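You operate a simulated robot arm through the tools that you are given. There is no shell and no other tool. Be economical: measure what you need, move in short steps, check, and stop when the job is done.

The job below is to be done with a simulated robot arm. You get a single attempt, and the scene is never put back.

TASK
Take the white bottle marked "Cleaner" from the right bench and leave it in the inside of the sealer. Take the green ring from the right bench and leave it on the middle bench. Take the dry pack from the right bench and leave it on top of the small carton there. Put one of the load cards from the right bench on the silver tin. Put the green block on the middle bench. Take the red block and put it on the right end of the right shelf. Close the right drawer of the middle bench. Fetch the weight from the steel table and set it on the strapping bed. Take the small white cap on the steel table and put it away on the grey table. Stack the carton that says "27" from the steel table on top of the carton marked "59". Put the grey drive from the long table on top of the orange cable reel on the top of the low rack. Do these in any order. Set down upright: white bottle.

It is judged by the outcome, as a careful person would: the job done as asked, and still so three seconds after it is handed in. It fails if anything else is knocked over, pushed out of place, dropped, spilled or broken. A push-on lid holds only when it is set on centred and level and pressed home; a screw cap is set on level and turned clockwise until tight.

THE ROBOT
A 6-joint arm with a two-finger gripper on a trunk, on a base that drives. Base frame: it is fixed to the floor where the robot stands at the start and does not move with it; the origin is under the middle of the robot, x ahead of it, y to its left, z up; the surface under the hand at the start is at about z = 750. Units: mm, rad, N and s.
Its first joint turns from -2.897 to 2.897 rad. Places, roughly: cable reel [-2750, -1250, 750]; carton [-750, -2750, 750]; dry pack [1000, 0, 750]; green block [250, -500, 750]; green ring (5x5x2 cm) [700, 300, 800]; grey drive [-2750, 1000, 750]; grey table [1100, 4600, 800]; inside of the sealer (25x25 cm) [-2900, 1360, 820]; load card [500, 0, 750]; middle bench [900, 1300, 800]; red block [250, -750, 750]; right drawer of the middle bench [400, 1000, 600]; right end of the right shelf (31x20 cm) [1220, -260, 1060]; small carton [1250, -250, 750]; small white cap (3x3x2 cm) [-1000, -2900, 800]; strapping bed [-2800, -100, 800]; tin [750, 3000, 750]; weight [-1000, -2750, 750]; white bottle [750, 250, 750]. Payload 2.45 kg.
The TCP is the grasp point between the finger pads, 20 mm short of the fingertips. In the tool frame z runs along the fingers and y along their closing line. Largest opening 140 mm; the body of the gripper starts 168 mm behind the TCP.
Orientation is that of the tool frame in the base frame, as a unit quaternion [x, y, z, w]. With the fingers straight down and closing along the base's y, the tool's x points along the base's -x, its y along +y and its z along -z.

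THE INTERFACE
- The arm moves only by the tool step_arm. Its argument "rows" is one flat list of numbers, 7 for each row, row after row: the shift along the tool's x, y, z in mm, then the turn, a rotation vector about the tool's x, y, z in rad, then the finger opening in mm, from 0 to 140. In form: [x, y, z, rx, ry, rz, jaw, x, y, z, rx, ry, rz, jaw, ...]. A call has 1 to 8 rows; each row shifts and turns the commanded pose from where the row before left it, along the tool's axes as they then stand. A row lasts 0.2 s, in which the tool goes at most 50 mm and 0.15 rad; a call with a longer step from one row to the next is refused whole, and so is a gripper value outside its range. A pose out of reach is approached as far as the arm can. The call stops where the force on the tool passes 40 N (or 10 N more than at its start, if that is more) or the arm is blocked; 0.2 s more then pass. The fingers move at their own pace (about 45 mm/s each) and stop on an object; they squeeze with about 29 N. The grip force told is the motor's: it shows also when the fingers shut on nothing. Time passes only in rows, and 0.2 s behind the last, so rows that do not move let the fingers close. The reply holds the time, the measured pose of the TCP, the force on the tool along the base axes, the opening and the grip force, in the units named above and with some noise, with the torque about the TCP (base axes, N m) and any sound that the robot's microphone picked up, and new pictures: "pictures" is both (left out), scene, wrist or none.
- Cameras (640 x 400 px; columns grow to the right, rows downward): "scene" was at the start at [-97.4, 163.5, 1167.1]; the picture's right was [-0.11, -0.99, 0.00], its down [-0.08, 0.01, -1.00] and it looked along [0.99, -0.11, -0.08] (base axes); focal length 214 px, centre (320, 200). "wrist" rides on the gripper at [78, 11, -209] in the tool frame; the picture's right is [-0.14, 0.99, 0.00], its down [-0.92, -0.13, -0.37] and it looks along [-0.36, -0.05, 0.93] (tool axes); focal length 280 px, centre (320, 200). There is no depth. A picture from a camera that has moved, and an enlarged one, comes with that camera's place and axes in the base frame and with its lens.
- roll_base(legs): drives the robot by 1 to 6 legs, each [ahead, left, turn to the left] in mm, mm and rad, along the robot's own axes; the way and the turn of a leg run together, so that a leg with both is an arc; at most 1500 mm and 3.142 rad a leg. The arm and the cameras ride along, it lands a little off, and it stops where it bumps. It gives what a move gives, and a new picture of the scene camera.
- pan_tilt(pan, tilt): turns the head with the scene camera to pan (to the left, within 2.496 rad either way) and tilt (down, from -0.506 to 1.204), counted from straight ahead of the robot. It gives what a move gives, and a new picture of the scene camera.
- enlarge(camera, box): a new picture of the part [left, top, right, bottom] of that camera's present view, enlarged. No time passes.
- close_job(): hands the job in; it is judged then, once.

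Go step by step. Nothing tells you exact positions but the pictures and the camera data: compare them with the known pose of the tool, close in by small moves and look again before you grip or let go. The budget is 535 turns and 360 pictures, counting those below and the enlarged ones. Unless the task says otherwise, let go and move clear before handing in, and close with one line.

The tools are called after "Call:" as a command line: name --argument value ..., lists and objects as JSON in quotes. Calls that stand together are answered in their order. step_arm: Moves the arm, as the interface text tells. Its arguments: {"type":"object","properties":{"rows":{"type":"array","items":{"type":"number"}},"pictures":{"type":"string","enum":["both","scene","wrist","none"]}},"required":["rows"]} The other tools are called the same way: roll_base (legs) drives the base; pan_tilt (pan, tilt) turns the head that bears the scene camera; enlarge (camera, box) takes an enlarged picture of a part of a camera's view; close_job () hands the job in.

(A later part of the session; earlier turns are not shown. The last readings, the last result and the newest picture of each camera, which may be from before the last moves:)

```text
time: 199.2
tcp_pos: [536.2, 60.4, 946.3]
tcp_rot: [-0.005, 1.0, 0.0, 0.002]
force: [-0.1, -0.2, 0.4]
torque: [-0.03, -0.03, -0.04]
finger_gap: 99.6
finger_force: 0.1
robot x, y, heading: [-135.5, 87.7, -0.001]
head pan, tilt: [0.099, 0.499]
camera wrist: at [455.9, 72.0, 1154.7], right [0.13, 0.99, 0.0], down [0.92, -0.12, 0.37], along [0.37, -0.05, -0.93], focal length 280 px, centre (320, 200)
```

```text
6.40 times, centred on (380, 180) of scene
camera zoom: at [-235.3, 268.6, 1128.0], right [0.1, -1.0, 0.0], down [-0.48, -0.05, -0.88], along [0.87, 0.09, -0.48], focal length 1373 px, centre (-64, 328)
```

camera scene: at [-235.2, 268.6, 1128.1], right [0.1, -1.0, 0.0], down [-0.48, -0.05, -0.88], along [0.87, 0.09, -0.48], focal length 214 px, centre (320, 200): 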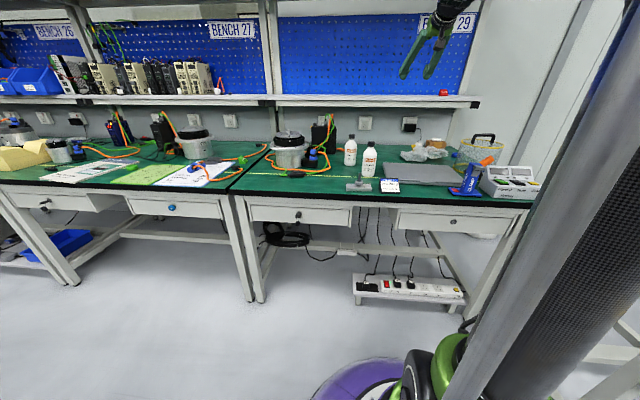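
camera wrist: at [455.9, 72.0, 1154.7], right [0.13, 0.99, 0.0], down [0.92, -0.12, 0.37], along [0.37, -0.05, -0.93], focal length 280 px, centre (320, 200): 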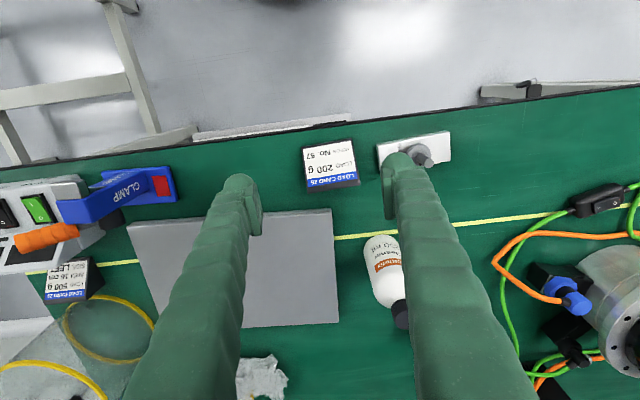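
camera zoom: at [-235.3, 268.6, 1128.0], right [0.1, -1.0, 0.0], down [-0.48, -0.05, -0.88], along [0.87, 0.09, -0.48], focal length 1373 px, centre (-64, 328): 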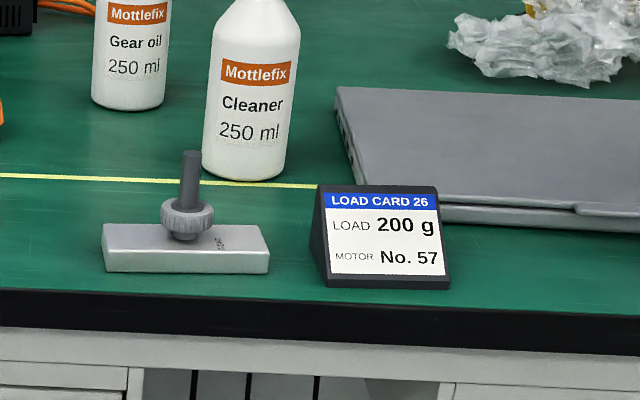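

The card is a wedge about 70 mm wide, x 535–585, y 38–109. Positioning over it.

Call:
step_arm --rows '[-24, 14, 0, 0, 0, 0, 88, 0, 0, 45, 0, 0, 0, 88, 0, 0, 45, 0, 0, 0, 88, 0, 0, 20, 0, 0, 0, 88]' --pictures "wrist"

```text
time: 200.2
tcp_pos: [562.4, 71.0, 839.0]
tcp_rot: [-0.004, 1.0, 0.0, 0.002]
force: [-0.3, 0.3, 1.1]
torque: [0.02, 0.02, -0.03]
finger_gap: 88.4
finger_force: 0.0
robot x, y, heading: [-136.4, 86.7, -0.002]
head pan, tilt: [0.099, 0.499]
camera wrist: at [484.3, 82.6, 1047.5], right [0.13, 0.99, 0.0], down [0.92, -0.12, 0.37], along [0.37, -0.05, -0.93], focal length 280 px, centre (320, 200)
```

wrist: 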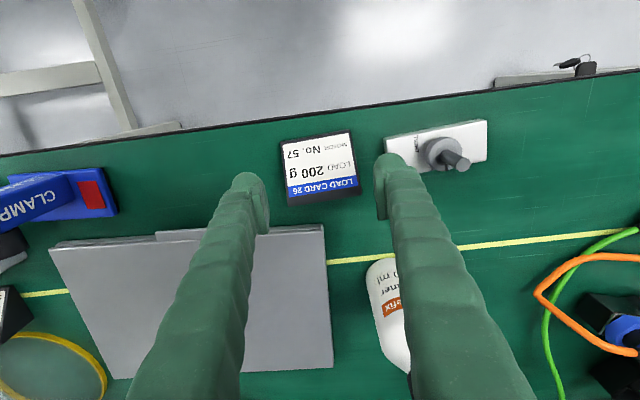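

Call:
step_arm --rows '[2, 1, 30, 0, 0, 0, 84, 0, 0, 27, 0, 0, 0, 84, 0, 0, 0, 0, 0, 0, 84, 0, 0, 0, 0, 0, 0, 50, 0, 0, 0, 0, 0, 0, 50, 0, 0, 0, 0, 0, 0, 50, 0, 0, 0, 0, 0, 0, 50]' --pictures "none"

Call:
step_arm --rows '[0, 0, -8, 0, 0, 0, 50, 0, 0, -42, 0, 0, 0, 50, 0, 0, -45, 0, 0, 0, 50, 0, 0, -45, 0, 0, 0, 50, 0, 0, -45, 0, 0, 0, 50, 0, 0, -45, 0, 0, 0, 50, 0, 0, -45, 0, 0, 0, 50]' --pictures "wrist"

```text
time: 201.8
tcp_pos: [562.9, 72.8, 781.7]
tcp_rot: [-0.005, 1.0, -0.001, 0.002]
force: [-0.1, 1.2, 0.1]
torque: [-0.03, 0.0, 0.01]
finger_gap: 74.4
finger_force: 28.8
robot x, y, heading: [-135.1, 84.1, 0.002]
head pan, tilt: [0.099, 0.499]
```

```text
time: 203.3
tcp_pos: [563.4, 73.0, 1057.3]
tcp_rot: [-0.005, 1.0, -0.001, 0.001]
force: [-0.1, 0.4, -1.4]
torque: [0.02, 0.03, -0.05]
finger_gap: 74.4
finger_force: 29.4
robot x, y, heading: [-132.8, 86.6, -0.005]
head pan, tilt: [0.099, 0.499]
camera wrist: at [483.4, 84.9, 1264.9], right [0.13, 0.99, 0.0], down [0.92, -0.12, 0.37], along [0.37, -0.05, -0.93], focal length 280 px, centre (320, 200)
```

wrist: 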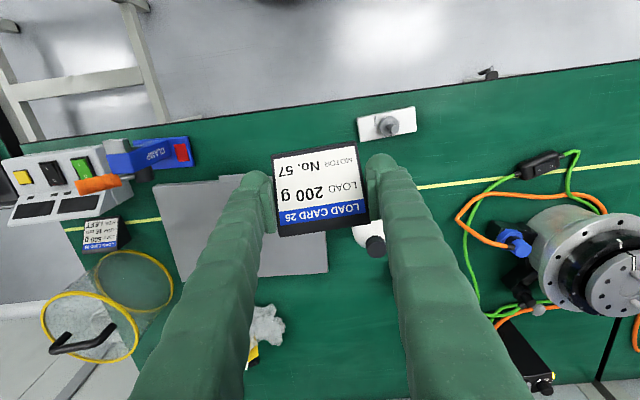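

Card held. I'll pull the hand back in front of the bench edge and drive left to the tin.

Call:
step_arm --rows '[45, 0, 0, 0, 0, 0, 50, 45, 0, 0, 0, 0, 0, 50, 45, 0, 0, 0, 0, 0, 50]' --pictures "none"

Call:
roll_base --legs '[[0, 1400, 0], [0, 1300, 0]]'

```text
time: 204.2
tcp_pos: [425.3, 69.7, 1057.1]
tcp_rot: [-0.005, 1.0, -0.001, 0.003]
force: [0.6, -0.9, -0.3]
torque: [0.01, 0.07, 0.0]
finger_gap: 74.4
finger_force: 29.0
robot x, y, heading: [-136.7, 86.2, -0.004]
head pan, tilt: [0.099, 0.499]
```

```text
time: 217.0
tcp_pos: [419.7, 2710.6, 1057.0]
tcp_rot: [0.002, 1.0, 0.0, 0.003]
force: [0.4, -0.3, -0.8]
torque: [0.0, 0.01, 0.02]
finger_gap: 73.8
finger_force: 28.9
robot x, y, heading: [-142.8, 2735.9, -0.012]
head pan, tilt: [0.099, 0.499]
camera scene: at [-239.0, 2917.8, 1128.0], right [0.08, -1.0, 0.0], down [-0.48, -0.04, -0.88], along [0.87, 0.07, -0.48], focal length 214 px, centre (320, 200)
```

scene: 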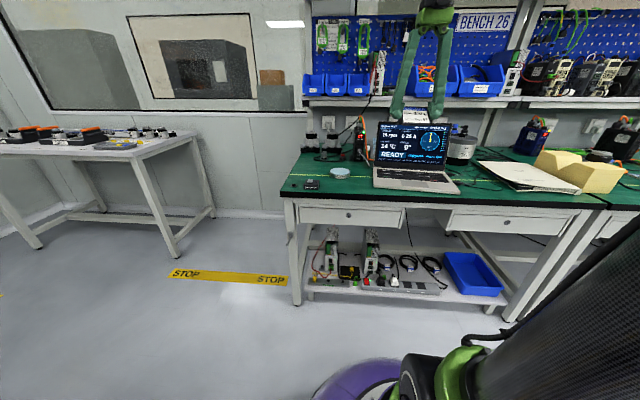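

Call:
enlarge --camera "scene" --box '[270, 110, 480, 210]'

Call:
enlarge --camera "scene" --box '[0, 100, 210, 220]'

```text
3.05 times, centred on (375, 160) of scene
camera zoom: at [-239.0, 2917.8, 1128.0], right [0.08, -1.0, 0.0], down [-0.48, -0.04, -0.88], along [0.87, 0.07, -0.48], focal length 654 px, centre (152, 322)
```

zoom: 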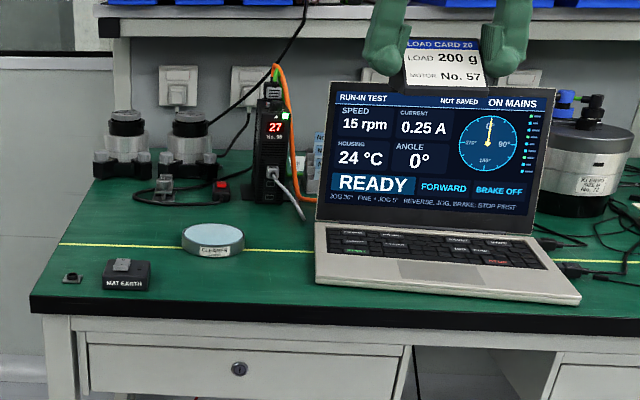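

```text
3.05 times, centred on (105, 160) of scene
camera zoom: at [-239.0, 2917.8, 1128.0], right [0.08, -1.0, 0.0], down [-0.48, -0.04, -0.88], along [0.87, 0.07, -0.48], focal length 654 px, centre (975, 322)
```

zoom: 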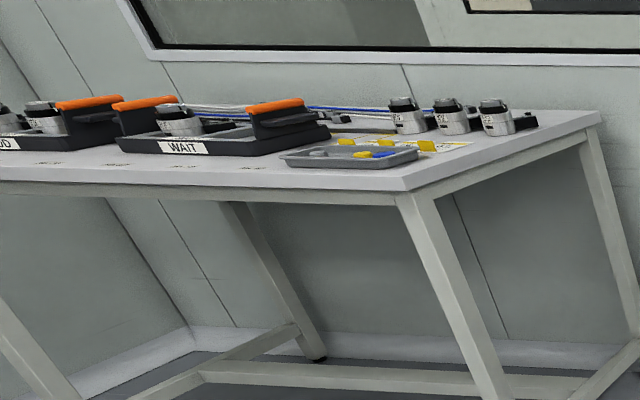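

The silver tin is at about (676, 2900), left of the laptop. Moving the hand over it.

Call:
step_arm --rows '[-36.7, 30, 9, 0, 0, 0, 50, -36.7, 30, 9, 0, 0, 0, 50, -36.7, 30, 9, 0, 0, 0, 50, -36.7, 30, 9, 0, 0, 0, 50, -36.7, 30, 9, 0, 0, 0, 50, -36.7, 30, 9, 0, 0, 0, 50]' --pictures "wrist"

```text
time: 218.4
tcp_pos: [641.0, 2891.1, 1005.2]
tcp_rot: [0.003, 1.0, 0.0, 0.003]
force: [-1.0, 1.1, -0.2]
torque: [0.05, -0.11, 0.02]
finger_gap: 73.8
finger_force: 29.1
robot x, y, heading: [-140.6, 2736.4, -0.02]
head pan, tilt: [0.099, 0.499]
camera wrist: at [561.4, 2905.0, 1212.8], right [0.14, 0.99, 0.0], down [0.92, -0.13, 0.37], along [0.37, -0.05, -0.93], focal length 280 px, centre (320, 200)
```

wrist: 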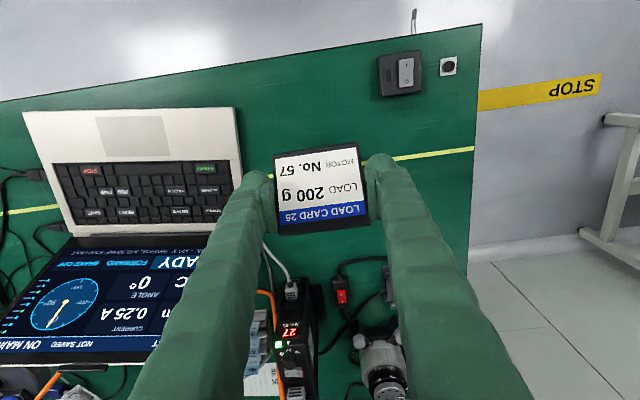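

Call:
step_arm --rows '[25, 35, 0, 0, 0, 0, 50, 25, 35, 0, 0, 0, 0, 50, 25, 35, 0, 0, 0, 0, 50]' --pictures "wrist"

```text
time: 219.2
tcp_pos: [567.4, 2998.2, 1003.7]
tcp_rot: [0.003, 1.0, -0.001, 0.003]
force: [-0.2, -0.3, -1.0]
torque: [-0.01, 0.03, -0.01]
finger_gap: 73.9
finger_force: 29.0
robot x, y, heading: [-144.5, 2736.1, -0.017]
head pan, tilt: [0.099, 0.499]
camera wrist: at [486.7, 3010.5, 1212.6], right [0.14, 0.99, 0.0], down [0.92, -0.13, 0.37], along [0.37, -0.05, -0.93], focal length 280 px, centre (320, 200)
```

wrist: 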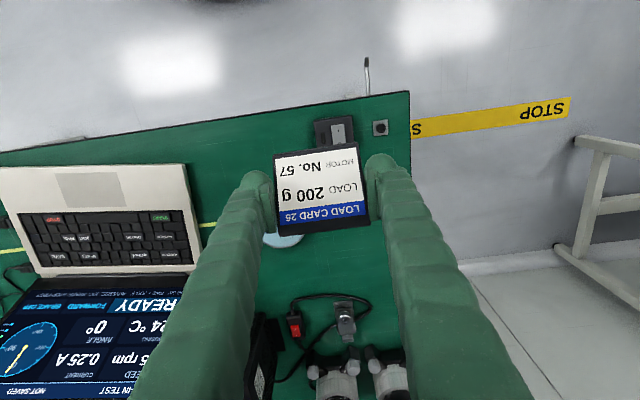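

Call:
step_arm --rows '[40, -25, 0, 0, 0, 0, 50, 40, -25, 0, 0, 0, 0, 50, 40, -10, 0, 0, 0, 0, 50]' --pictures "wrist"

```text
time: 220.0
tcp_pos: [445.6, 2935.5, 1001.2]
tcp_rot: [0.004, 1.0, 0.0, 0.003]
force: [0.0, -0.5, -1.2]
torque: [-0.05, 0.09, -0.01]
finger_gap: 73.7
finger_force: 29.2
robot x, y, heading: [-146.0, 2733.6, -0.02]
head pan, tilt: [0.099, 0.499]
camera wrist: at [364.7, 2948.2, 1209.9], right [0.14, 0.99, 0.0], down [0.92, -0.13, 0.37], along [0.37, -0.05, -0.93], focal length 280 px, centre (320, 200)
```

wrist: 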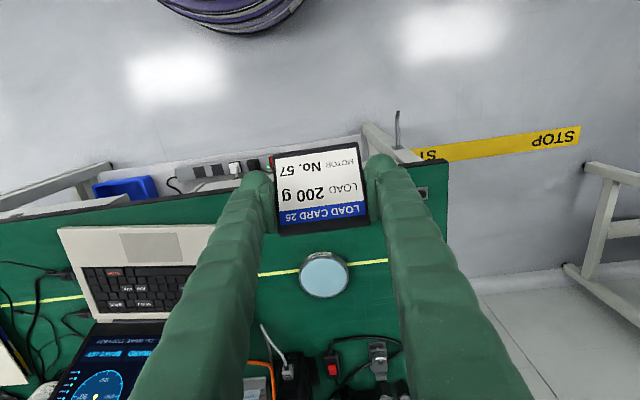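

Call:
step_arm --rows '[-48, -5, 0, 0, 0, 0, 50, -48, -5, 0, 0, 0, 0, 50, -48, -5, 0, 0, 0, 0, 50, -48, -5, 0, 0, 0, 0, 50, -48, -4, 0, 0, 0, 0, 50, 0, 0, 45, 0, 0, 0, 50, 0, 0, 45, 0, 0, 0, 50, 0, 0, 45, 0, 0, 0, 50]' --pictures "both"

```text
time: 221.8
tcp_pos: [686.9, 2905.1, 870.0]
tcp_rot: [0.004, 1.0, 0.0, 0.003]
force: [0.6, -0.4, 0.0]
torque: [-0.01, -0.04, -0.01]
finger_gap: 73.6
finger_force: 28.7
robot x, y, heading: [-144.8, 2731.1, -0.018]
head pan, tilt: [0.099, 0.499]
camera scene: at [-238.9, 2917.8, 1128.0], right [0.08, -1.0, 0.0], down [-0.48, -0.04, -0.88], along [0.87, 0.07, -0.48], focal length 214 px, centre (320, 200)
camera wrist: at [607.1, 2918.9, 1077.8], right [0.14, 0.99, 0.0], down [0.92, -0.13, 0.37], along [0.37, -0.05, -0.93], focal length 280 px, centre (320, 200)
```

scene: 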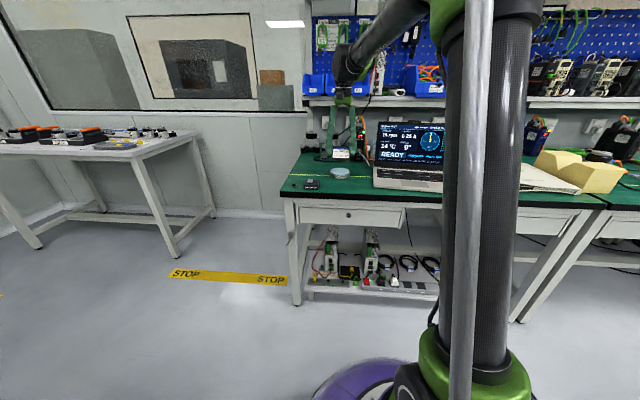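
wrist: 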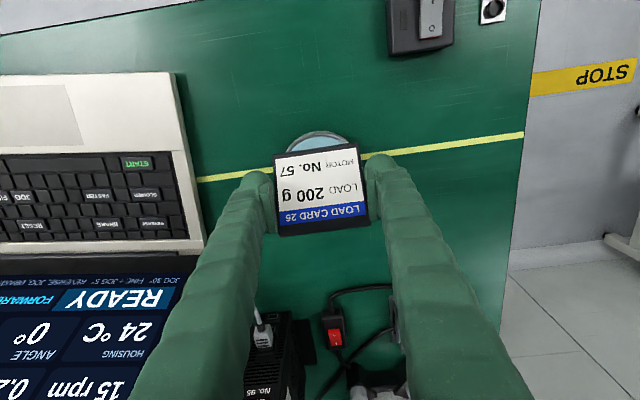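

Call:
step_arm --rows '[-1, 6, 25, 0, 0, 0, 50, 0, 0, 25, 0, 0, 0, 50, 0, 0, 5, 0, 0, 0, 50, 0, 0, 0, 0, 0, 0, 50]' --pictures "wrist"

```text
time: 222.8
tcp_pos: [688.3, 2914.6, 813.0]
tcp_rot: [0.003, 1.0, 0.0, 0.002]
force: [-0.2, 0.1, -1.5]
torque: [-0.01, 0.02, -0.01]
finger_gap: 73.9
finger_force: 28.7
robot x, y, heading: [-142.2, 2732.1, -0.018]
head pan, tilt: [0.099, 0.499]
camera wrist: at [608.7, 2927.0, 1020.7], right [0.14, 0.99, 0.0], down [0.92, -0.13, 0.37], along [0.37, -0.05, -0.93], focal length 280 px, centre (320, 200)
```

wrist: 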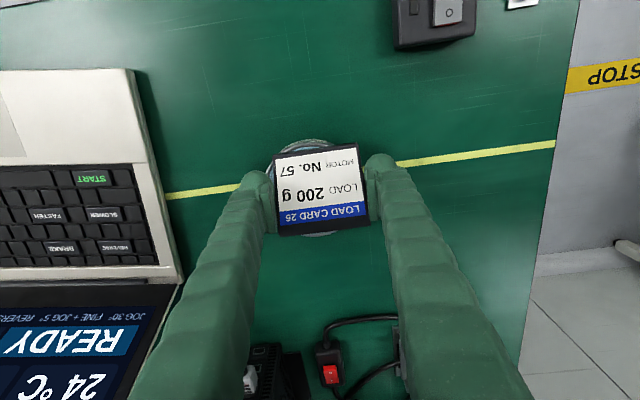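

Call:
step_arm --rows '[0, -3, 1, 0, 0, 0, 50, 0, 0, 1, 0, 0, 0, 50, 0, 0, 0, 0, 0, 0, 50]' --pictures "none"

Call:
step_arm --rows '[0, 0, 2, 0, 0, 0, 50, 0, 0, 0, 0, 0, 0, 50]' --pictures "none"

Call:
step_arm --rows '[0, 0, 2, 0, 0, 0, 50, 0, 0, 0, 0, 0, 0, 50]' --pictures "none"

```text
time: 223.6
tcp_pos: [688.9, 2911.9, 809.5]
tcp_rot: [0.001, 1.0, -0.001, 0.003]
force: [0.1, 0.1, -0.8]
torque: [0.01, 0.0, -0.01]
finger_gap: 73.9
finger_force: 28.9
robot x, y, heading: [-147.2, 2731.6, -0.019]
head pan, tilt: [0.099, 0.499]
```

```text
time: 224.2
tcp_pos: [687.2, 2911.4, 810.0]
tcp_rot: [0.002, 1.0, -0.001, 0.002]
force: [0.1, -0.3, -0.6]
torque: [-0.02, -0.01, 0.0]
finger_gap: 73.9
finger_force: 28.8
robot x, y, heading: [-147.8, 2732.3, -0.016]
head pan, tilt: [0.099, 0.499]
```

```text
time: 224.8
tcp_pos: [687.0, 2913.0, 807.9]
tcp_rot: [0.002, 1.0, -0.002, 0.002]
force: [0.0, -0.2, -2.0]
torque: [0.0, 0.01, -0.01]
finger_gap: 73.7
finger_force: 29.6
robot x, y, heading: [-144.2, 2732.6, -0.012]
head pan, tilt: [0.099, 0.499]
```

Call:
step_arm --rows '[0, 0, 2, 0, 0, 0, 50, 0, 0, 0, 0, 0, 0, 50]' --pictures "none"

Call:
step_arm --rows '[0, 0, 2, 0, 0, 0, 50, 0, 0, 0, 0, 0, 0, 50]' --pictures "none"

Call:
step_arm --rows '[0, 0, 2, 0, 0, 0, 50, 0, 0, 0, 0, 0, 0, 50]' --pictures "wrist"

```text
time: 225.4
tcp_pos: [687.7, 2912.4, 806.7]
tcp_rot: [0.003, 1.0, -0.001, 0.002]
force: [0.3, -0.5, 0.3]
torque: [0.0, -0.01, -0.03]
finger_gap: 73.6
finger_force: 28.7
robot x, y, heading: [-138.6, 2732.7, -0.014]
head pan, tilt: [0.099, 0.499]
```

```text
time: 226.0
tcp_pos: [687.9, 2911.6, 805.2]
tcp_rot: [0.002, 1.0, 0.0, 0.003]
force: [-0.2, -0.2, -1.1]
torque: [0.01, 0.02, 0.0]
finger_gap: 73.7
finger_force: 29.5
robot x, y, heading: [-140.1, 2732.8, -0.019]
head pan, tilt: [0.099, 0.499]
```

```text
time: 226.6
tcp_pos: [687.9, 2911.5, 803.1]
tcp_rot: [0.003, 1.0, -0.001, 0.002]
force: [-0.4, -1.7, 12.5]
torque: [-0.79, -0.18, -0.12]
finger_gap: 73.7
finger_force: 29.0
robot x, y, heading: [-143.7, 2737.1, -0.013]
head pan, tilt: [0.099, 0.499]
camera wrist: at [607.7, 2925.1, 1011.3], right [0.14, 0.99, 0.0], down [0.92, -0.13, 0.37], along [0.37, -0.05, -0.93], focal length 280 px, centre (320, 200)
```

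wrist: 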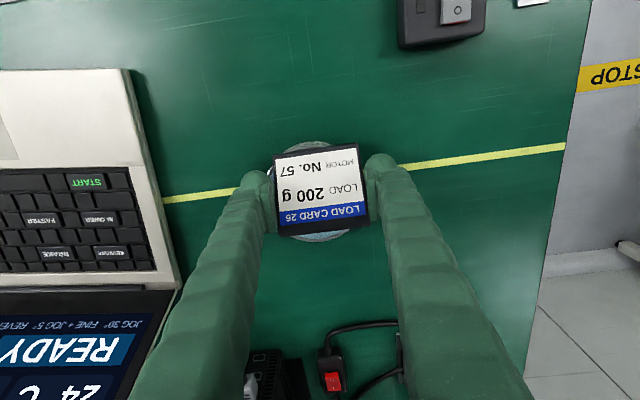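

Call:
step_arm --rows '[0, 0, 1, 0, 0, 0, 50, 0, 0, 0, 0, 0, 0, 74, 0, 0, 0, 0, 0, 0, 80, 0, 0, 0, 0, 0, 0, 92, 0, 0, 0, 0, 0, 0, 92, 0, 0, -20, 0, 0, 0, 92, 0, 0, -45, 0, 0, 0, 92, 0, 0, -45, 0, 0, 0, 92]' --pictures "wrist"

```text
time: 228.4
tcp_pos: [687.3, 2910.6, 914.0]
tcp_rot: [0.003, 1.0, -0.001, 0.003]
force: [0.2, -0.4, 0.3]
torque: [-0.02, 0.04, -0.03]
finger_gap: 91.9
finger_force: 0.0
robot x, y, heading: [-143.5, 2730.9, -0.014]
head pan, tilt: [0.099, 0.499]
camera wrist: at [607.8, 2924.2, 1122.7], right [0.14, 0.99, 0.0], down [0.92, -0.13, 0.37], along [0.37, -0.05, -0.93], focal length 280 px, centre (320, 200)
```

wrist: 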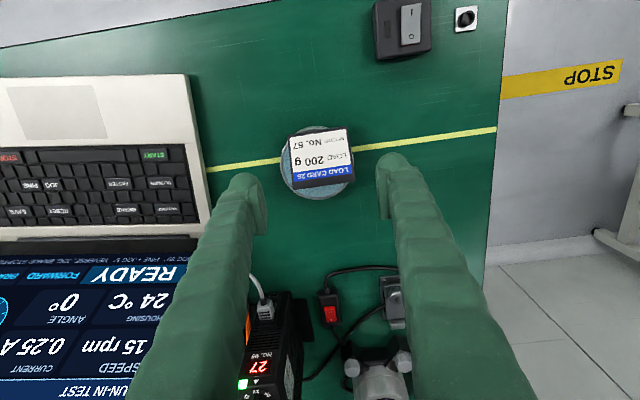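

Call:
enlarge --camera "wrist" --box '[260, 110, 380, 210]'

Call:
enlarge --camera "scene" --box '[290, 120, 400, 200]'

```text
4.00 times, centred on (320, 160) of wrist
camera zoom: at [607.8, 2924.2, 1122.7], right [0.14, 0.99, 0.0], down [0.92, -0.13, 0.37], along [0.37, -0.05, -0.93], focal length 1122 px, centre (320, 360)
```

zoom: 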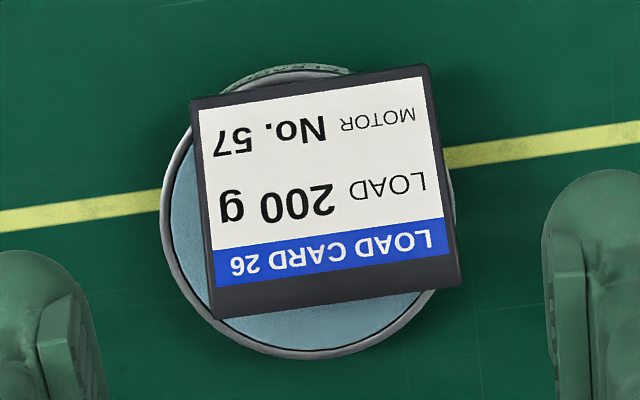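

```text
5.00 times, centred on (345, 160) of scene
camera zoom: at [-238.8, 2917.8, 1128.1], right [0.08, -1.0, 0.0], down [-0.48, -0.04, -0.88], along [0.87, 0.07, -0.48], focal length 1072 px, centre (195, 400)
```

zoom: 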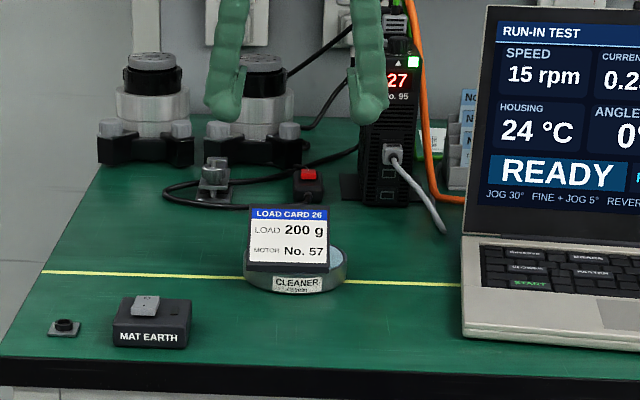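

The card sits well on the tin. Now I'll go back for the Cleaner bottle: retract, then drive right.

Call:
step_arm --rows '[0, 0, -45, 0, 0, 0, 92, 0, 0, -45, 0, 0, 0, 92, 45, 0, -10, 0, 0, 0, 92, 45, 0, -10, 0, 0, 0, 92, 45, 0, -10, 0, 0, 0, 92, 45, 0, -10, 0, 0, 0, 92, 45, 0, -10, 0, 0, 0, 92, 45, 0, -10, 0, 0, 0, 92]' --pictures "none"

Call:
roll_base --legs '[[0, -1300, 0.017], [0, -1250, 0]]'

Call:
step_arm --rows '[-45, 0, 0, 0, 0, 0, 92, -45, 0, 0, 0, 0, 0, 92, -45, 0, 0, 0, 0, 0, 92]' --pictures "wrist"

```text
time: 230.2
tcp_pos: [418.0, 2914.4, 1057.1]
tcp_rot: [0.003, 1.0, -0.001, 0.003]
force: [0.0, -0.1, -0.2]
torque: [-0.02, 0.1, 0.0]
finger_gap: 92.3
finger_force: 0.1
robot x, y, heading: [-144.5, 2729.6, -0.017]
head pan, tilt: [0.099, 0.499]
```

```text
time: 242.6
tcp_pos: [401.4, 393.0, 1058.6]
tcp_rot: [-0.01, 1.0, -0.001, 0.003]
force: [0.1, 0.1, 0.7]
torque: [0.01, 0.02, -0.03]
finger_gap: 91.9
finger_force: 0.2
robot x, y, heading: [-157.6, 198.0, 0.007]
head pan, tilt: [0.099, 0.499]
camera scene: at [-256.9, 380.7, 1128.0], right [0.11, -0.99, 0.0], down [-0.48, -0.05, -0.88], along [0.87, 0.09, -0.48], focal length 214 px, centre (320, 200)
```

scene: 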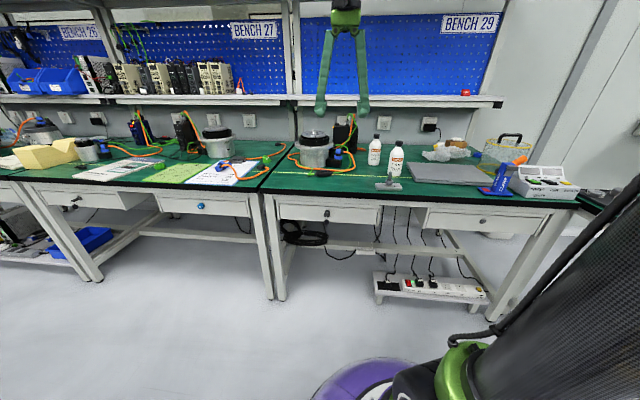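

```text
time: 243.4
tcp_pos: [537.8, 394.0, 1058.4]
tcp_rot: [-0.009, 1.0, -0.001, 0.004]
force: [-0.2, -0.5, 0.2]
torque: [0.05, -0.12, 0.0]
finger_gap: 92.2
finger_force: 0.0
robot x, y, heading: [-157.7, 199.5, 0.008]
head pan, tilt: [0.099, 0.499]
camera wrist: at [457.3, 405.2, 1266.2], right [0.12, 0.99, 0.0], down [0.92, -0.11, 0.37], along [0.37, -0.05, -0.93], focal length 280 px, centre (320, 200)
```

wrist: 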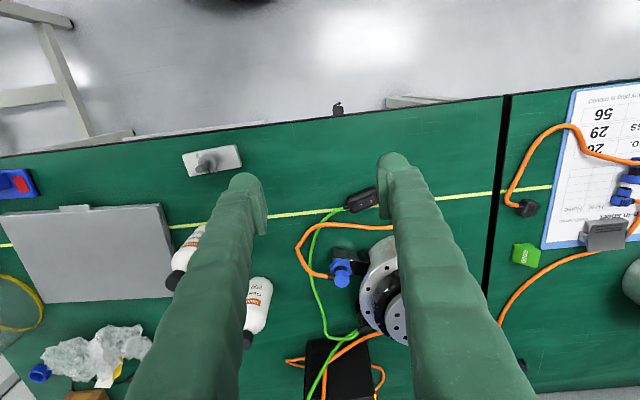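

Call:
step_arm --rows '[-26, -35, 0, 0, 0, 0, 110, -26, -35, 0, 0, 0, 0, 110, -26, -35, 0, 0, 0, 0, 110, -26, -35, 0, 0, 0, 0, 110, -26, -35, 0, 0, 0, 0, 110, -26, -35, 0, 0, 0, 0, 110, -26, -35, 0, 0, 0, 0, 110]' --pictures "wrist"

```text
time: 245.0
tcp_pos: [722.3, 149.5, 1061.7]
tcp_rot: [-0.009, 1.0, -0.001, 0.003]
force: [0.1, 0.5, 1.0]
torque: [-0.08, -0.08, -0.02]
finger_gap: 110.1
finger_force: 0.0
robot x, y, heading: [-156.3, 199.6, 0.005]
head pan, tilt: [0.099, 0.499]
camera wrist: at [642.1, 159.6, 1269.6], right [0.12, 0.99, 0.0], down [0.92, -0.11, 0.37], along [0.37, -0.05, -0.93], focal length 280 px, centre (320, 200)
```

wrist: 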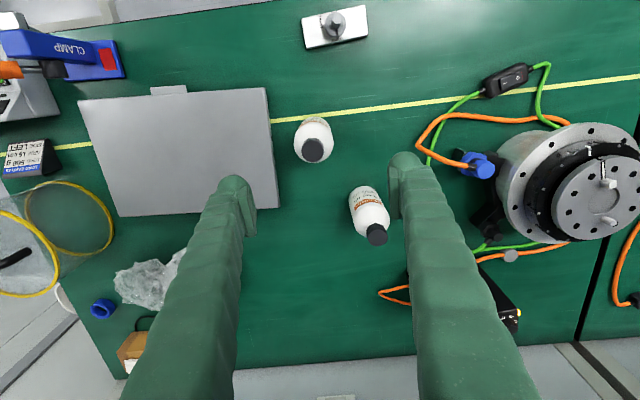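

Call:
step_arm --rows '[6, -9, 0, 0, 0, 0, 104, 0, 0, 45, 0, 0, 0, 104, 0, 0, 45, 0, 0, 0, 104, 0, 0, 40, 0, 0, 0, 104]' --pictures "wrist"

```text
time: 246.0
tcp_pos: [714.1, 144.0, 931.1]
tcp_rot: [-0.011, 1.0, 0.0, 0.003]
force: [-0.1, 0.6, -0.7]
torque: [-0.01, -0.03, -0.01]
finger_gap: 104.1
finger_force: 0.1
robot x, y, heading: [-158.3, 199.2, 0.009]
head pan, tilt: [0.099, 0.499]
camera wrist: at [634.8, 154.8, 1138.3], right [0.12, 0.99, 0.0], down [0.92, -0.11, 0.37], along [0.37, -0.05, -0.93], focal length 280 px, centre (320, 200)
```

wrist: 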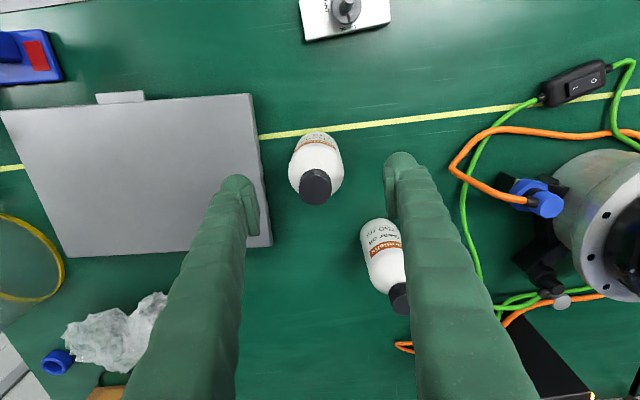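

Call:
step_arm --rows '[2, -3, 39, 0, 0, 0, 100, 0, 0, 39, 0, 0, 0, 100, 0, 0, 37, 0, 0, 0, 100, 0, 0, 0, 0, 0, 0, 100]' --pictures "wrist"

```text
time: 247.0
tcp_pos: [715.5, 139.8, 818.0]
tcp_rot: [-0.01, 1.0, -0.001, 0.002]
force: [-0.1, -0.1, 1.1]
torque: [-0.05, -0.01, 0.02]
finger_gap: 100.2
finger_force: 0.0
robot x, y, heading: [-154.6, 198.2, 0.008]
head pan, tilt: [0.099, 0.499]
camera wrist: at [636.0, 151.0, 1025.9], right [0.12, 0.99, 0.0], down [0.92, -0.11, 0.37], along [0.37, -0.05, -0.93], focal length 280 px, centre (320, 200)
```

wrist: 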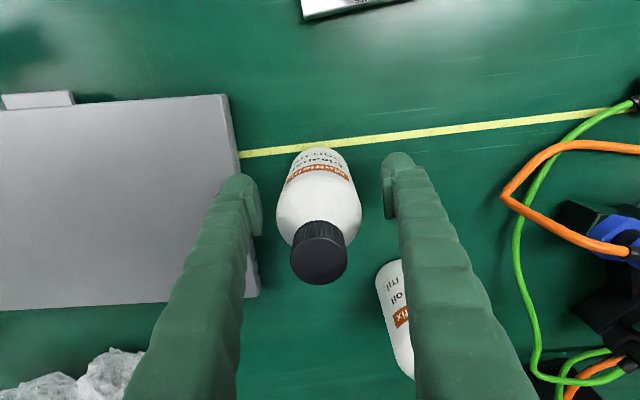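

Call:
step_arm --rows '[0, 0, 0, 0, 0, 0, 40, 0, 0, 0, 0, 0, 0, 40, 0, 0, 0, 0, 0, 0, 40, 0, 0, 0, 0, 0, 0, 40, 0, 0, 0, 0, 0, 0, 40]' --pictures "none"

Call:
step_arm --rows '[0, 0, -10, 0, 0, 0, 40, 0, 0, -40, 0, 0, 0, 40, 0, 0, -45, 0, 0, 0, 40, 0, 0, -45, 0, 0, 0, 40, 0, 0, -45, 0, 0, 0, 40]' --pictures "wrist"

```text
time: 248.2
tcp_pos: [715.1, 140.8, 818.8]
tcp_rot: [-0.01, 1.0, -0.001, 0.003]
force: [-0.2, -1.5, 2.9]
torque: [0.0, 0.01, 0.04]
finger_gap: 60.9
finger_force: 29.0
robot x, y, heading: [-158.4, 199.6, 0.016]
head pan, tilt: [0.099, 0.499]
```

```text
time: 249.4
tcp_pos: [713.4, 138.9, 1001.1]
tcp_rot: [-0.009, 1.0, -0.001, 0.003]
force: [-0.1, -0.5, -3.7]
torque: [0.03, 0.04, 0.0]
finger_gap: 60.6
finger_force: 29.1
robot x, y, heading: [-155.6, 197.0, 0.01]
head pan, tilt: [0.099, 0.499]
camera wrist: at [634.0, 148.8, 1209.4], right [0.12, 0.99, 0.0], down [0.92, -0.11, 0.37], along [0.37, -0.05, -0.93], focal length 280 px, centre (320, 200)
```

wrist: 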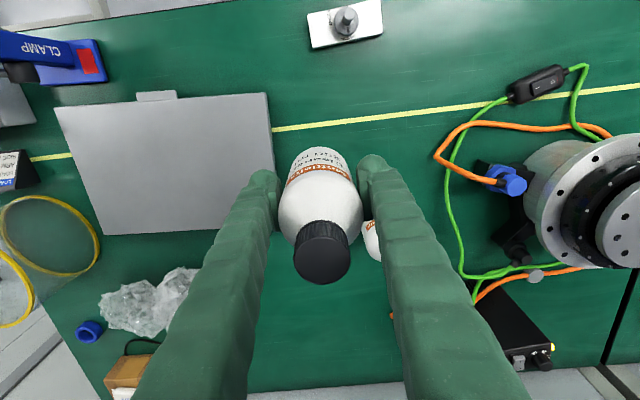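

Bottle held. I'll raise it, back away, turn around and drive towards the long table with the sealer.

Call:
step_arm --rows '[20, 0, -45, 0, 0, 0, 40, 20, 0, -45, 0, 0, 0, 40, 20, 0, -20, 0, 0, 0, 40]' --pictures "none"

Call:
roll_base --legs '[[-600, 0, 0], [0, 0, 1.571], [0, 0, 1.56], [700, 0, 0], [0, -1050, 0]]'

Call:
pan_tilt --pan 0.0 --tilt 0.2

```text
time: 250.2
tcp_pos: [653.2, 142.5, 1110.2]
tcp_rot: [-0.01, 1.0, -0.001, 0.002]
force: [0.3, 0.1, -2.4]
torque: [-0.02, 0.14, 0.0]
finger_gap: 60.5
finger_force: 28.8
robot x, y, heading: [-154.3, 199.4, 0.009]
head pan, tilt: [0.099, 0.499]
```

```text
time: 269.7
tcp_pos: [-2257.1, 1346.0, 1110.2]
tcp_rot: [1.0, -0.001, -0.003, -0.001]
force: [0.4, 0.9, -2.8]
torque: [-0.01, -0.04, 0.0]
finger_gap: 61.0
finger_force: 29.2
robot x, y, heading: [-1450.0, 1272.5, 3.133]
head pan, tilt: [0.099, 0.499]
camera scene: at [-1349.1, 1085.4, 1128.1], right [-0.09, 1.0, 0.0], down [0.48, 0.04, -0.88], along [-0.87, -0.08, -0.48], focal length 214 px, centre (320, 200)
```

scene: 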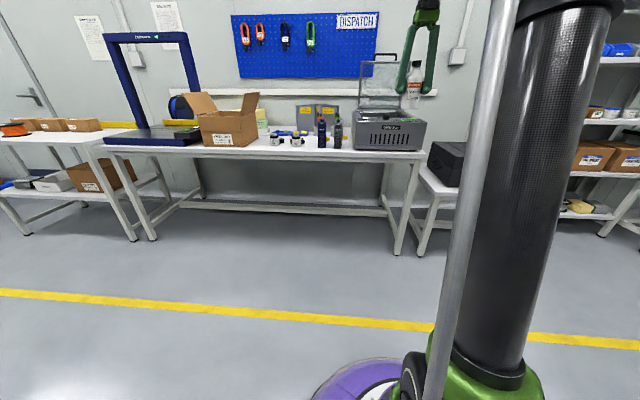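

```text
time: 270.5
tcp_pos: [-2257.9, 1347.1, 1110.2]
tcp_rot: [1.0, -0.001, -0.002, -0.001]
force: [-0.3, 0.2, -2.8]
torque: [0.03, 0.02, -0.01]
finger_gap: 61.2
finger_force: 28.8
robot x, y, heading: [-1449.6, 1273.4, 3.126]
head pan, tilt: [0.0, 0.201]
camera scene: at [-1351.7, 1094.5, 1155.7], right [0.01, 1.0, 0.0], down [0.2, 0.0, -0.98], along [-0.98, 0.01, -0.2], focal length 214 px, centre (320, 200)
```

scene: 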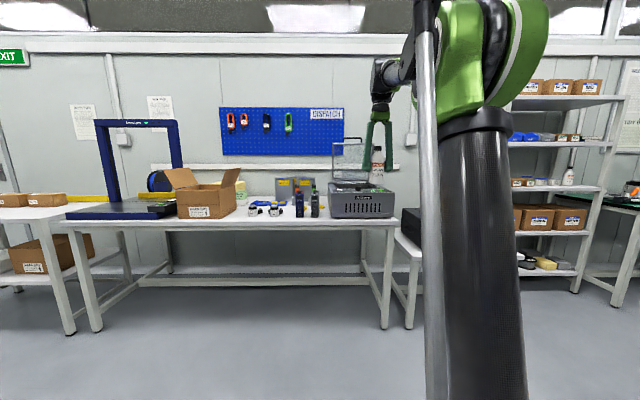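

Call:
enlarge --camera "scene" --box '[220, 120, 420, 240]'

Call:
enlarge --camera "scene" --box '[0, 100, 240, 240]'

```text
3.20 times, centred on (320, 180) of scene
camera zoom: at [-1351.7, 1094.5, 1155.7], right [0.01, 1.0, 0.0], down [0.2, 0.0, -0.98], along [-0.98, 0.01, -0.2], focal length 686 px, centre (320, 264)
```

zoom: 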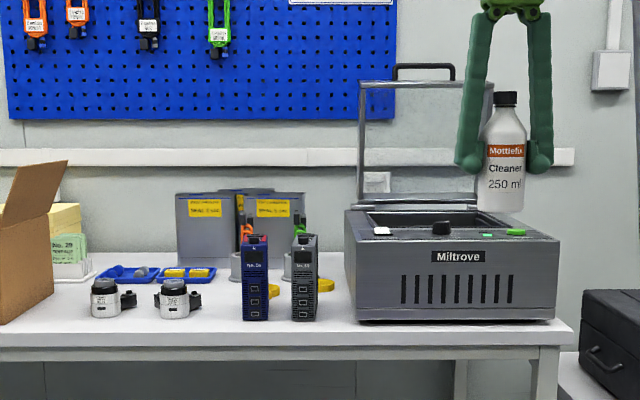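

```text
2.67 times, centred on (120, 170) of scene
camera zoom: at [-1351.7, 1094.5, 1155.7], right [0.01, 1.0, 0.0], down [0.2, 0.0, -0.98], along [-0.98, 0.01, -0.2], focal length 572 px, centre (853, 280)
```

zoom: 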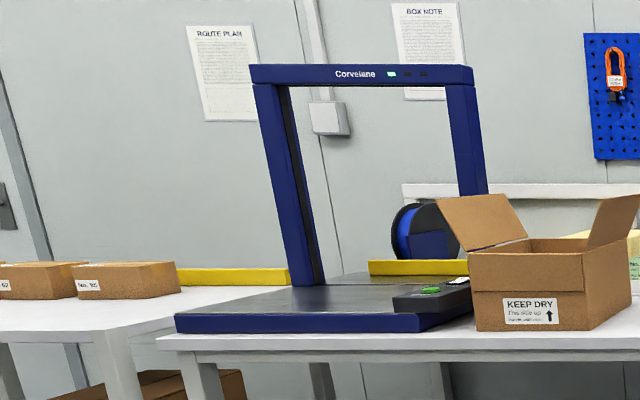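

The sealer (lid open) is around x −2750…−3030, y 1160–1600, rim z≈925. I'll drive closer and look down into it.

Call:
roll_base --legs '[[540, -20, 0]]'

Call:
step_arm --rows '[0, 0, 0, 0, 0, 0, 40]' --pictures "wrist"

```text
time: 273.6
tcp_pos: [-2789.4, 1386.0, 1110.1]
tcp_rot: [1.0, -0.006, -0.002, -0.001]
force: [0.1, 0.2, -2.6]
torque: [0.03, -0.01, 0.01]
finger_gap: 60.9
finger_force: 28.7
robot x, y, heading: [-1982.3, 1306.7, 3.123]
head pan, tilt: [0.0, 0.201]
camera scene: at [-1886.2, 1123.2, 1155.8], right [0.02, 1.0, 0.0], down [0.2, 0.0, -0.98], along [-0.98, 0.02, -0.2], focal length 214 px, centre (320, 200)
```

scene: 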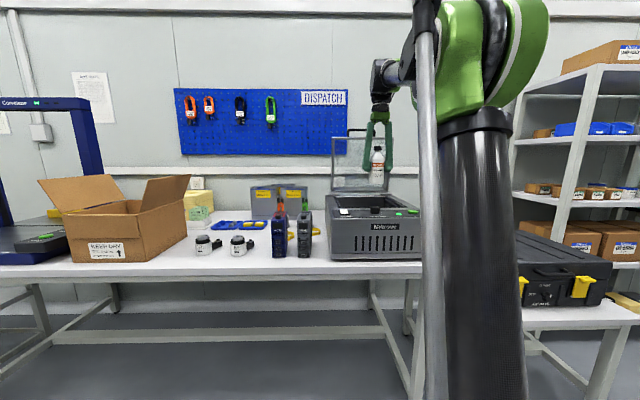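

```text
time: 274.0
tcp_pos: [-2789.9, 1383.7, 1111.4]
tcp_rot: [1.0, -0.006, -0.002, 0.0]
force: [-0.2, -0.8, -1.7]
torque: [0.03, -0.04, 0.01]
finger_gap: 60.9
finger_force: 28.9
robot x, y, heading: [-1979.1, 1301.7, 3.121]
head pan, tilt: [0.0, 0.201]
camera wrist: at [-2710.6, 1373.2, 1318.2], right [-0.15, -0.99, 0.0], down [-0.92, 0.14, 0.37], along [-0.37, 0.06, -0.93], focal length 280 px, centre (320, 200)
```

wrist: 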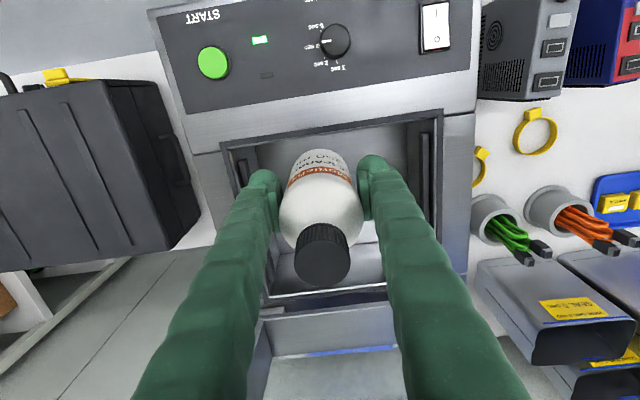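

The chamber opening is centred near (−2903, 1370). I'll move over its centre and lower partway.

Call:
step_arm --rows '[-34, 4.5, 0, 0, 0, 0, 40, -34, 4.5, 0, 0, 0, 0, 40, -34, 4.5, 0, 0, 0, 0, 40, 0, 0, 40, 0, 0, 0, 40, 0, 0, 40, 0, 0, 0, 40, 0, 0, 40, 0, 0, 0, 40]' --pictures "both"

```text
time: 275.4
tcp_pos: [-2891.4, 1370.4, 989.2]
tcp_rot: [1.0, -0.006, -0.003, -0.001]
force: [0.4, 0.5, -3.2]
torque: [-0.01, 0.02, -0.01]
finger_gap: 61.1
finger_force: 29.1
robot x, y, heading: [-1981.4, 1303.2, 3.12]
head pan, tilt: [0.0, 0.201]
camera scene: at [-1886.2, 1123.2, 1155.7], right [0.02, 1.0, 0.0], down [0.2, 0.0, -0.98], along [-0.98, 0.02, -0.2], focal length 214 px, centre (320, 200)
camera wrist: at [-2812.5, 1359.8, 1197.1], right [-0.15, -0.99, 0.0], down [-0.92, 0.14, 0.37], along [-0.37, 0.06, -0.93], focal length 280 px, centre (320, 200)
```

scene: 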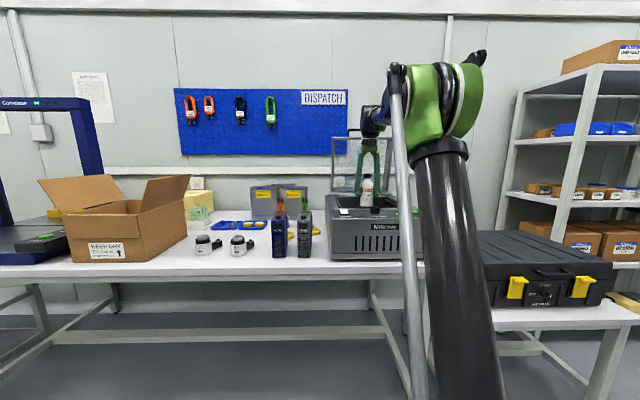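
wrist: 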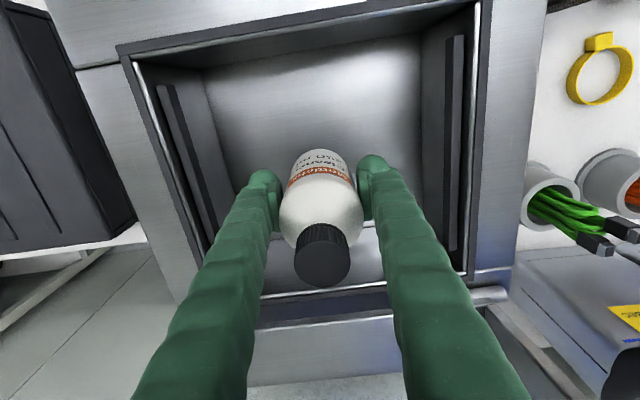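

Call:
step_arm --rows '[0, 0, 40, 0, 0, 0, 40, 0, 0, 35, 0, 0, 0, 40, 0, 0, 15, 0, 0, 0, 40, 0, 0, 0, 0, 0, 0, 40]' --pictures "none"

Call:
step_arm --rows '[0, 0, 3, 0, 0, 0, 40, 0, 0, 0, 0, 0, 0, 40]' --pictures "none"

Call:
step_arm --rows '[0, 0, 3, 0, 0, 0, 40, 0, 0, 0, 0, 0, 0, 40]' --pictures "wrist"

```text
time: 276.4
tcp_pos: [-2893.7, 1370.5, 900.0]
tcp_rot: [1.0, -0.007, -0.002, -0.001]
force: [0.1, 0.3, -2.4]
torque: [-0.03, -0.04, -0.01]
finger_gap: 60.8
finger_force: 28.9
robot x, y, heading: [-1979.1, 1302.0, 3.116]
head pan, tilt: [0.0, 0.201]
```

```text
time: 277.0
tcp_pos: [-2892.8, 1370.3, 898.2]
tcp_rot: [1.0, -0.006, -0.003, 0.0]
force: [-0.2, 0.3, -2.8]
torque: [0.02, -0.04, -0.03]
finger_gap: 60.7
finger_force: 29.1
robot x, y, heading: [-1980.5, 1299.8, 3.121]
head pan, tilt: [0.0, 0.201]
```

```text
time: 277.6
tcp_pos: [-2892.9, 1372.0, 895.3]
tcp_rot: [1.0, -0.006, -0.003, 0.0]
force: [0.6, 0.2, -2.8]
torque: [0.03, -0.01, 0.0]
finger_gap: 61.1
finger_force: 28.9
robot x, y, heading: [-1984.6, 1302.3, 3.123]
head pan, tilt: [0.0, 0.201]
camera wrist: at [-2814.8, 1360.7, 1103.0], right [-0.15, -0.99, 0.0], down [-0.92, 0.14, 0.37], along [-0.37, 0.06, -0.93], focal length 280 px, centre (320, 200)
```

wrist: 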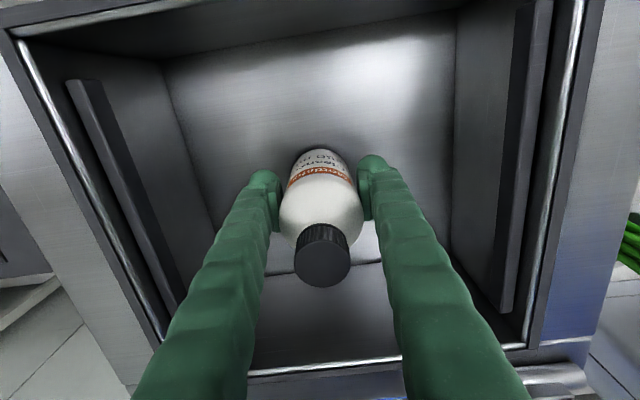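

Call:
step_arm --rows '[0, 0, 3, 0, 0, 0, 40, 0, 0, 0, 0, 0, 0, 40]' --pictures "none"

Call:
step_arm --rows '[0, 0, 3, 0, 0, 0, 40, 0, 0, 0, 0, 0, 0, 40]' --pictures "none"

Call:
step_arm --rows '[0, 0, 2, 0, 0, 0, 40, 0, 0, 0, 0, 0, 0, 40]' --pictures "none"

```text
time: 278.2
tcp_pos: [-2894.0, 1371.2, 892.6]
tcp_rot: [1.0, -0.006, -0.003, -0.001]
force: [-0.9, -0.4, -3.1]
torque: [-0.04, -0.03, -0.01]
finger_gap: 61.0
finger_force: 28.9
robot x, y, heading: [-1982.6, 1303.7, 3.119]
head pan, tilt: [0.0, 0.201]
```

```text
time: 278.8
tcp_pos: [-2892.2, 1372.7, 890.0]
tcp_rot: [1.0, -0.006, -0.003, -0.001]
force: [-0.1, 0.4, -2.2]
torque: [0.01, -0.04, -0.05]
finger_gap: 60.9
finger_force: 29.1
robot x, y, heading: [-1981.3, 1299.8, 3.121]
head pan, tilt: [0.0, 0.201]
```

```text
time: 279.4
tcp_pos: [-2894.2, 1372.0, 888.1]
tcp_rot: [1.0, -0.007, -0.002, -0.001]
force: [-0.5, 0.2, -2.7]
torque: [0.02, -0.02, 0.01]
finger_gap: 60.7
finger_force: 29.0
robot x, y, heading: [-1981.1, 1299.6, 3.12]
head pan, tilt: [0.0, 0.201]
```

Call:
step_arm --rows '[0, 0, 2.5, 0, 0, 0, 40, 0, 0, 0, 0, 0, 0, 40]' --pictures "none"

Call:
step_arm --rows '[0, 0, 2.5, 0, 0, 0, 40, 0, 0, 0, 0, 0, 0, 40]' --pictures "none"

Call:
step_arm --rows '[0, 0, 2.5, 0, 0, 0, 40, 0, 0, 0, 0, 0, 0, 40]' --pictures "none"

Call:
step_arm --rows '[0, 0, 2.5, 0, 0, 0, 40, 0, 0, 0, 0, 0, 0, 40]' --pictures "wrist"

```text
time: 280.0
tcp_pos: [-2893.2, 1371.5, 884.7]
tcp_rot: [1.0, -0.006, -0.002, -0.001]
force: [0.1, -0.4, -2.2]
torque: [-0.03, -0.03, 0.01]
finger_gap: 61.2
finger_force: 28.9
robot x, y, heading: [-1980.2, 1301.5, 3.117]
head pan, tilt: [0.0, 0.201]
```

```text
time: 280.6
tcp_pos: [-2891.6, 1371.9, 883.6]
tcp_rot: [1.0, -0.006, -0.003, -0.001]
force: [-10.1, 2.7, 31.0]
torque: [0.04, 0.22, 0.04]
finger_gap: 60.6
finger_force: 29.6
robot x, y, heading: [-1983.5, 1299.1, 3.118]
head pan, tilt: [0.0, 0.201]
```

```text
time: 281.2
tcp_pos: [-2892.0, 1372.5, 880.1]
tcp_rot: [1.0, -0.007, -0.004, -0.001]
force: [-5.5, 5.3, 35.9]
torque: [0.01, 0.08, 0.06]
finger_gap: 60.6
finger_force: 28.8
robot x, y, heading: [-1980.6, 1303.7, 3.119]
head pan, tilt: [0.0, 0.201]
```

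```text
time: 281.8
tcp_pos: [-2890.5, 1372.9, 877.2]
tcp_rot: [1.0, -0.007, -0.003, -0.001]
force: [-1.1, 2.9, 35.7]
torque: [-0.03, 0.1, 0.08]
finger_gap: 60.7
finger_force: 29.2
robot x, y, heading: [-1979.6, 1302.6, 3.119]
head pan, tilt: [0.0, 0.201]
camera wrist: at [-2812.0, 1361.5, 1085.1], right [-0.15, -0.99, 0.0], down [-0.92, 0.14, 0.38], along [-0.37, 0.06, -0.93], focal length 280 px, centre (320, 200)
```

wrist: 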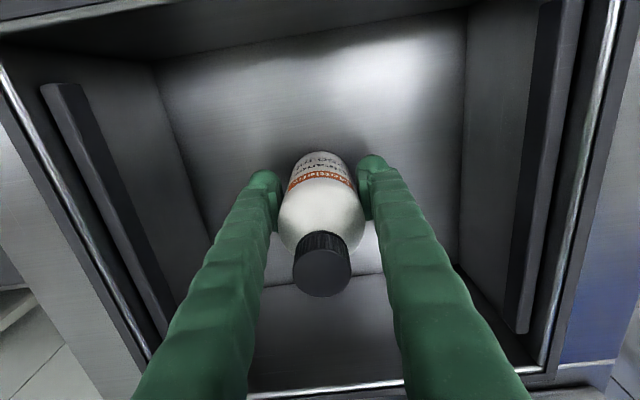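

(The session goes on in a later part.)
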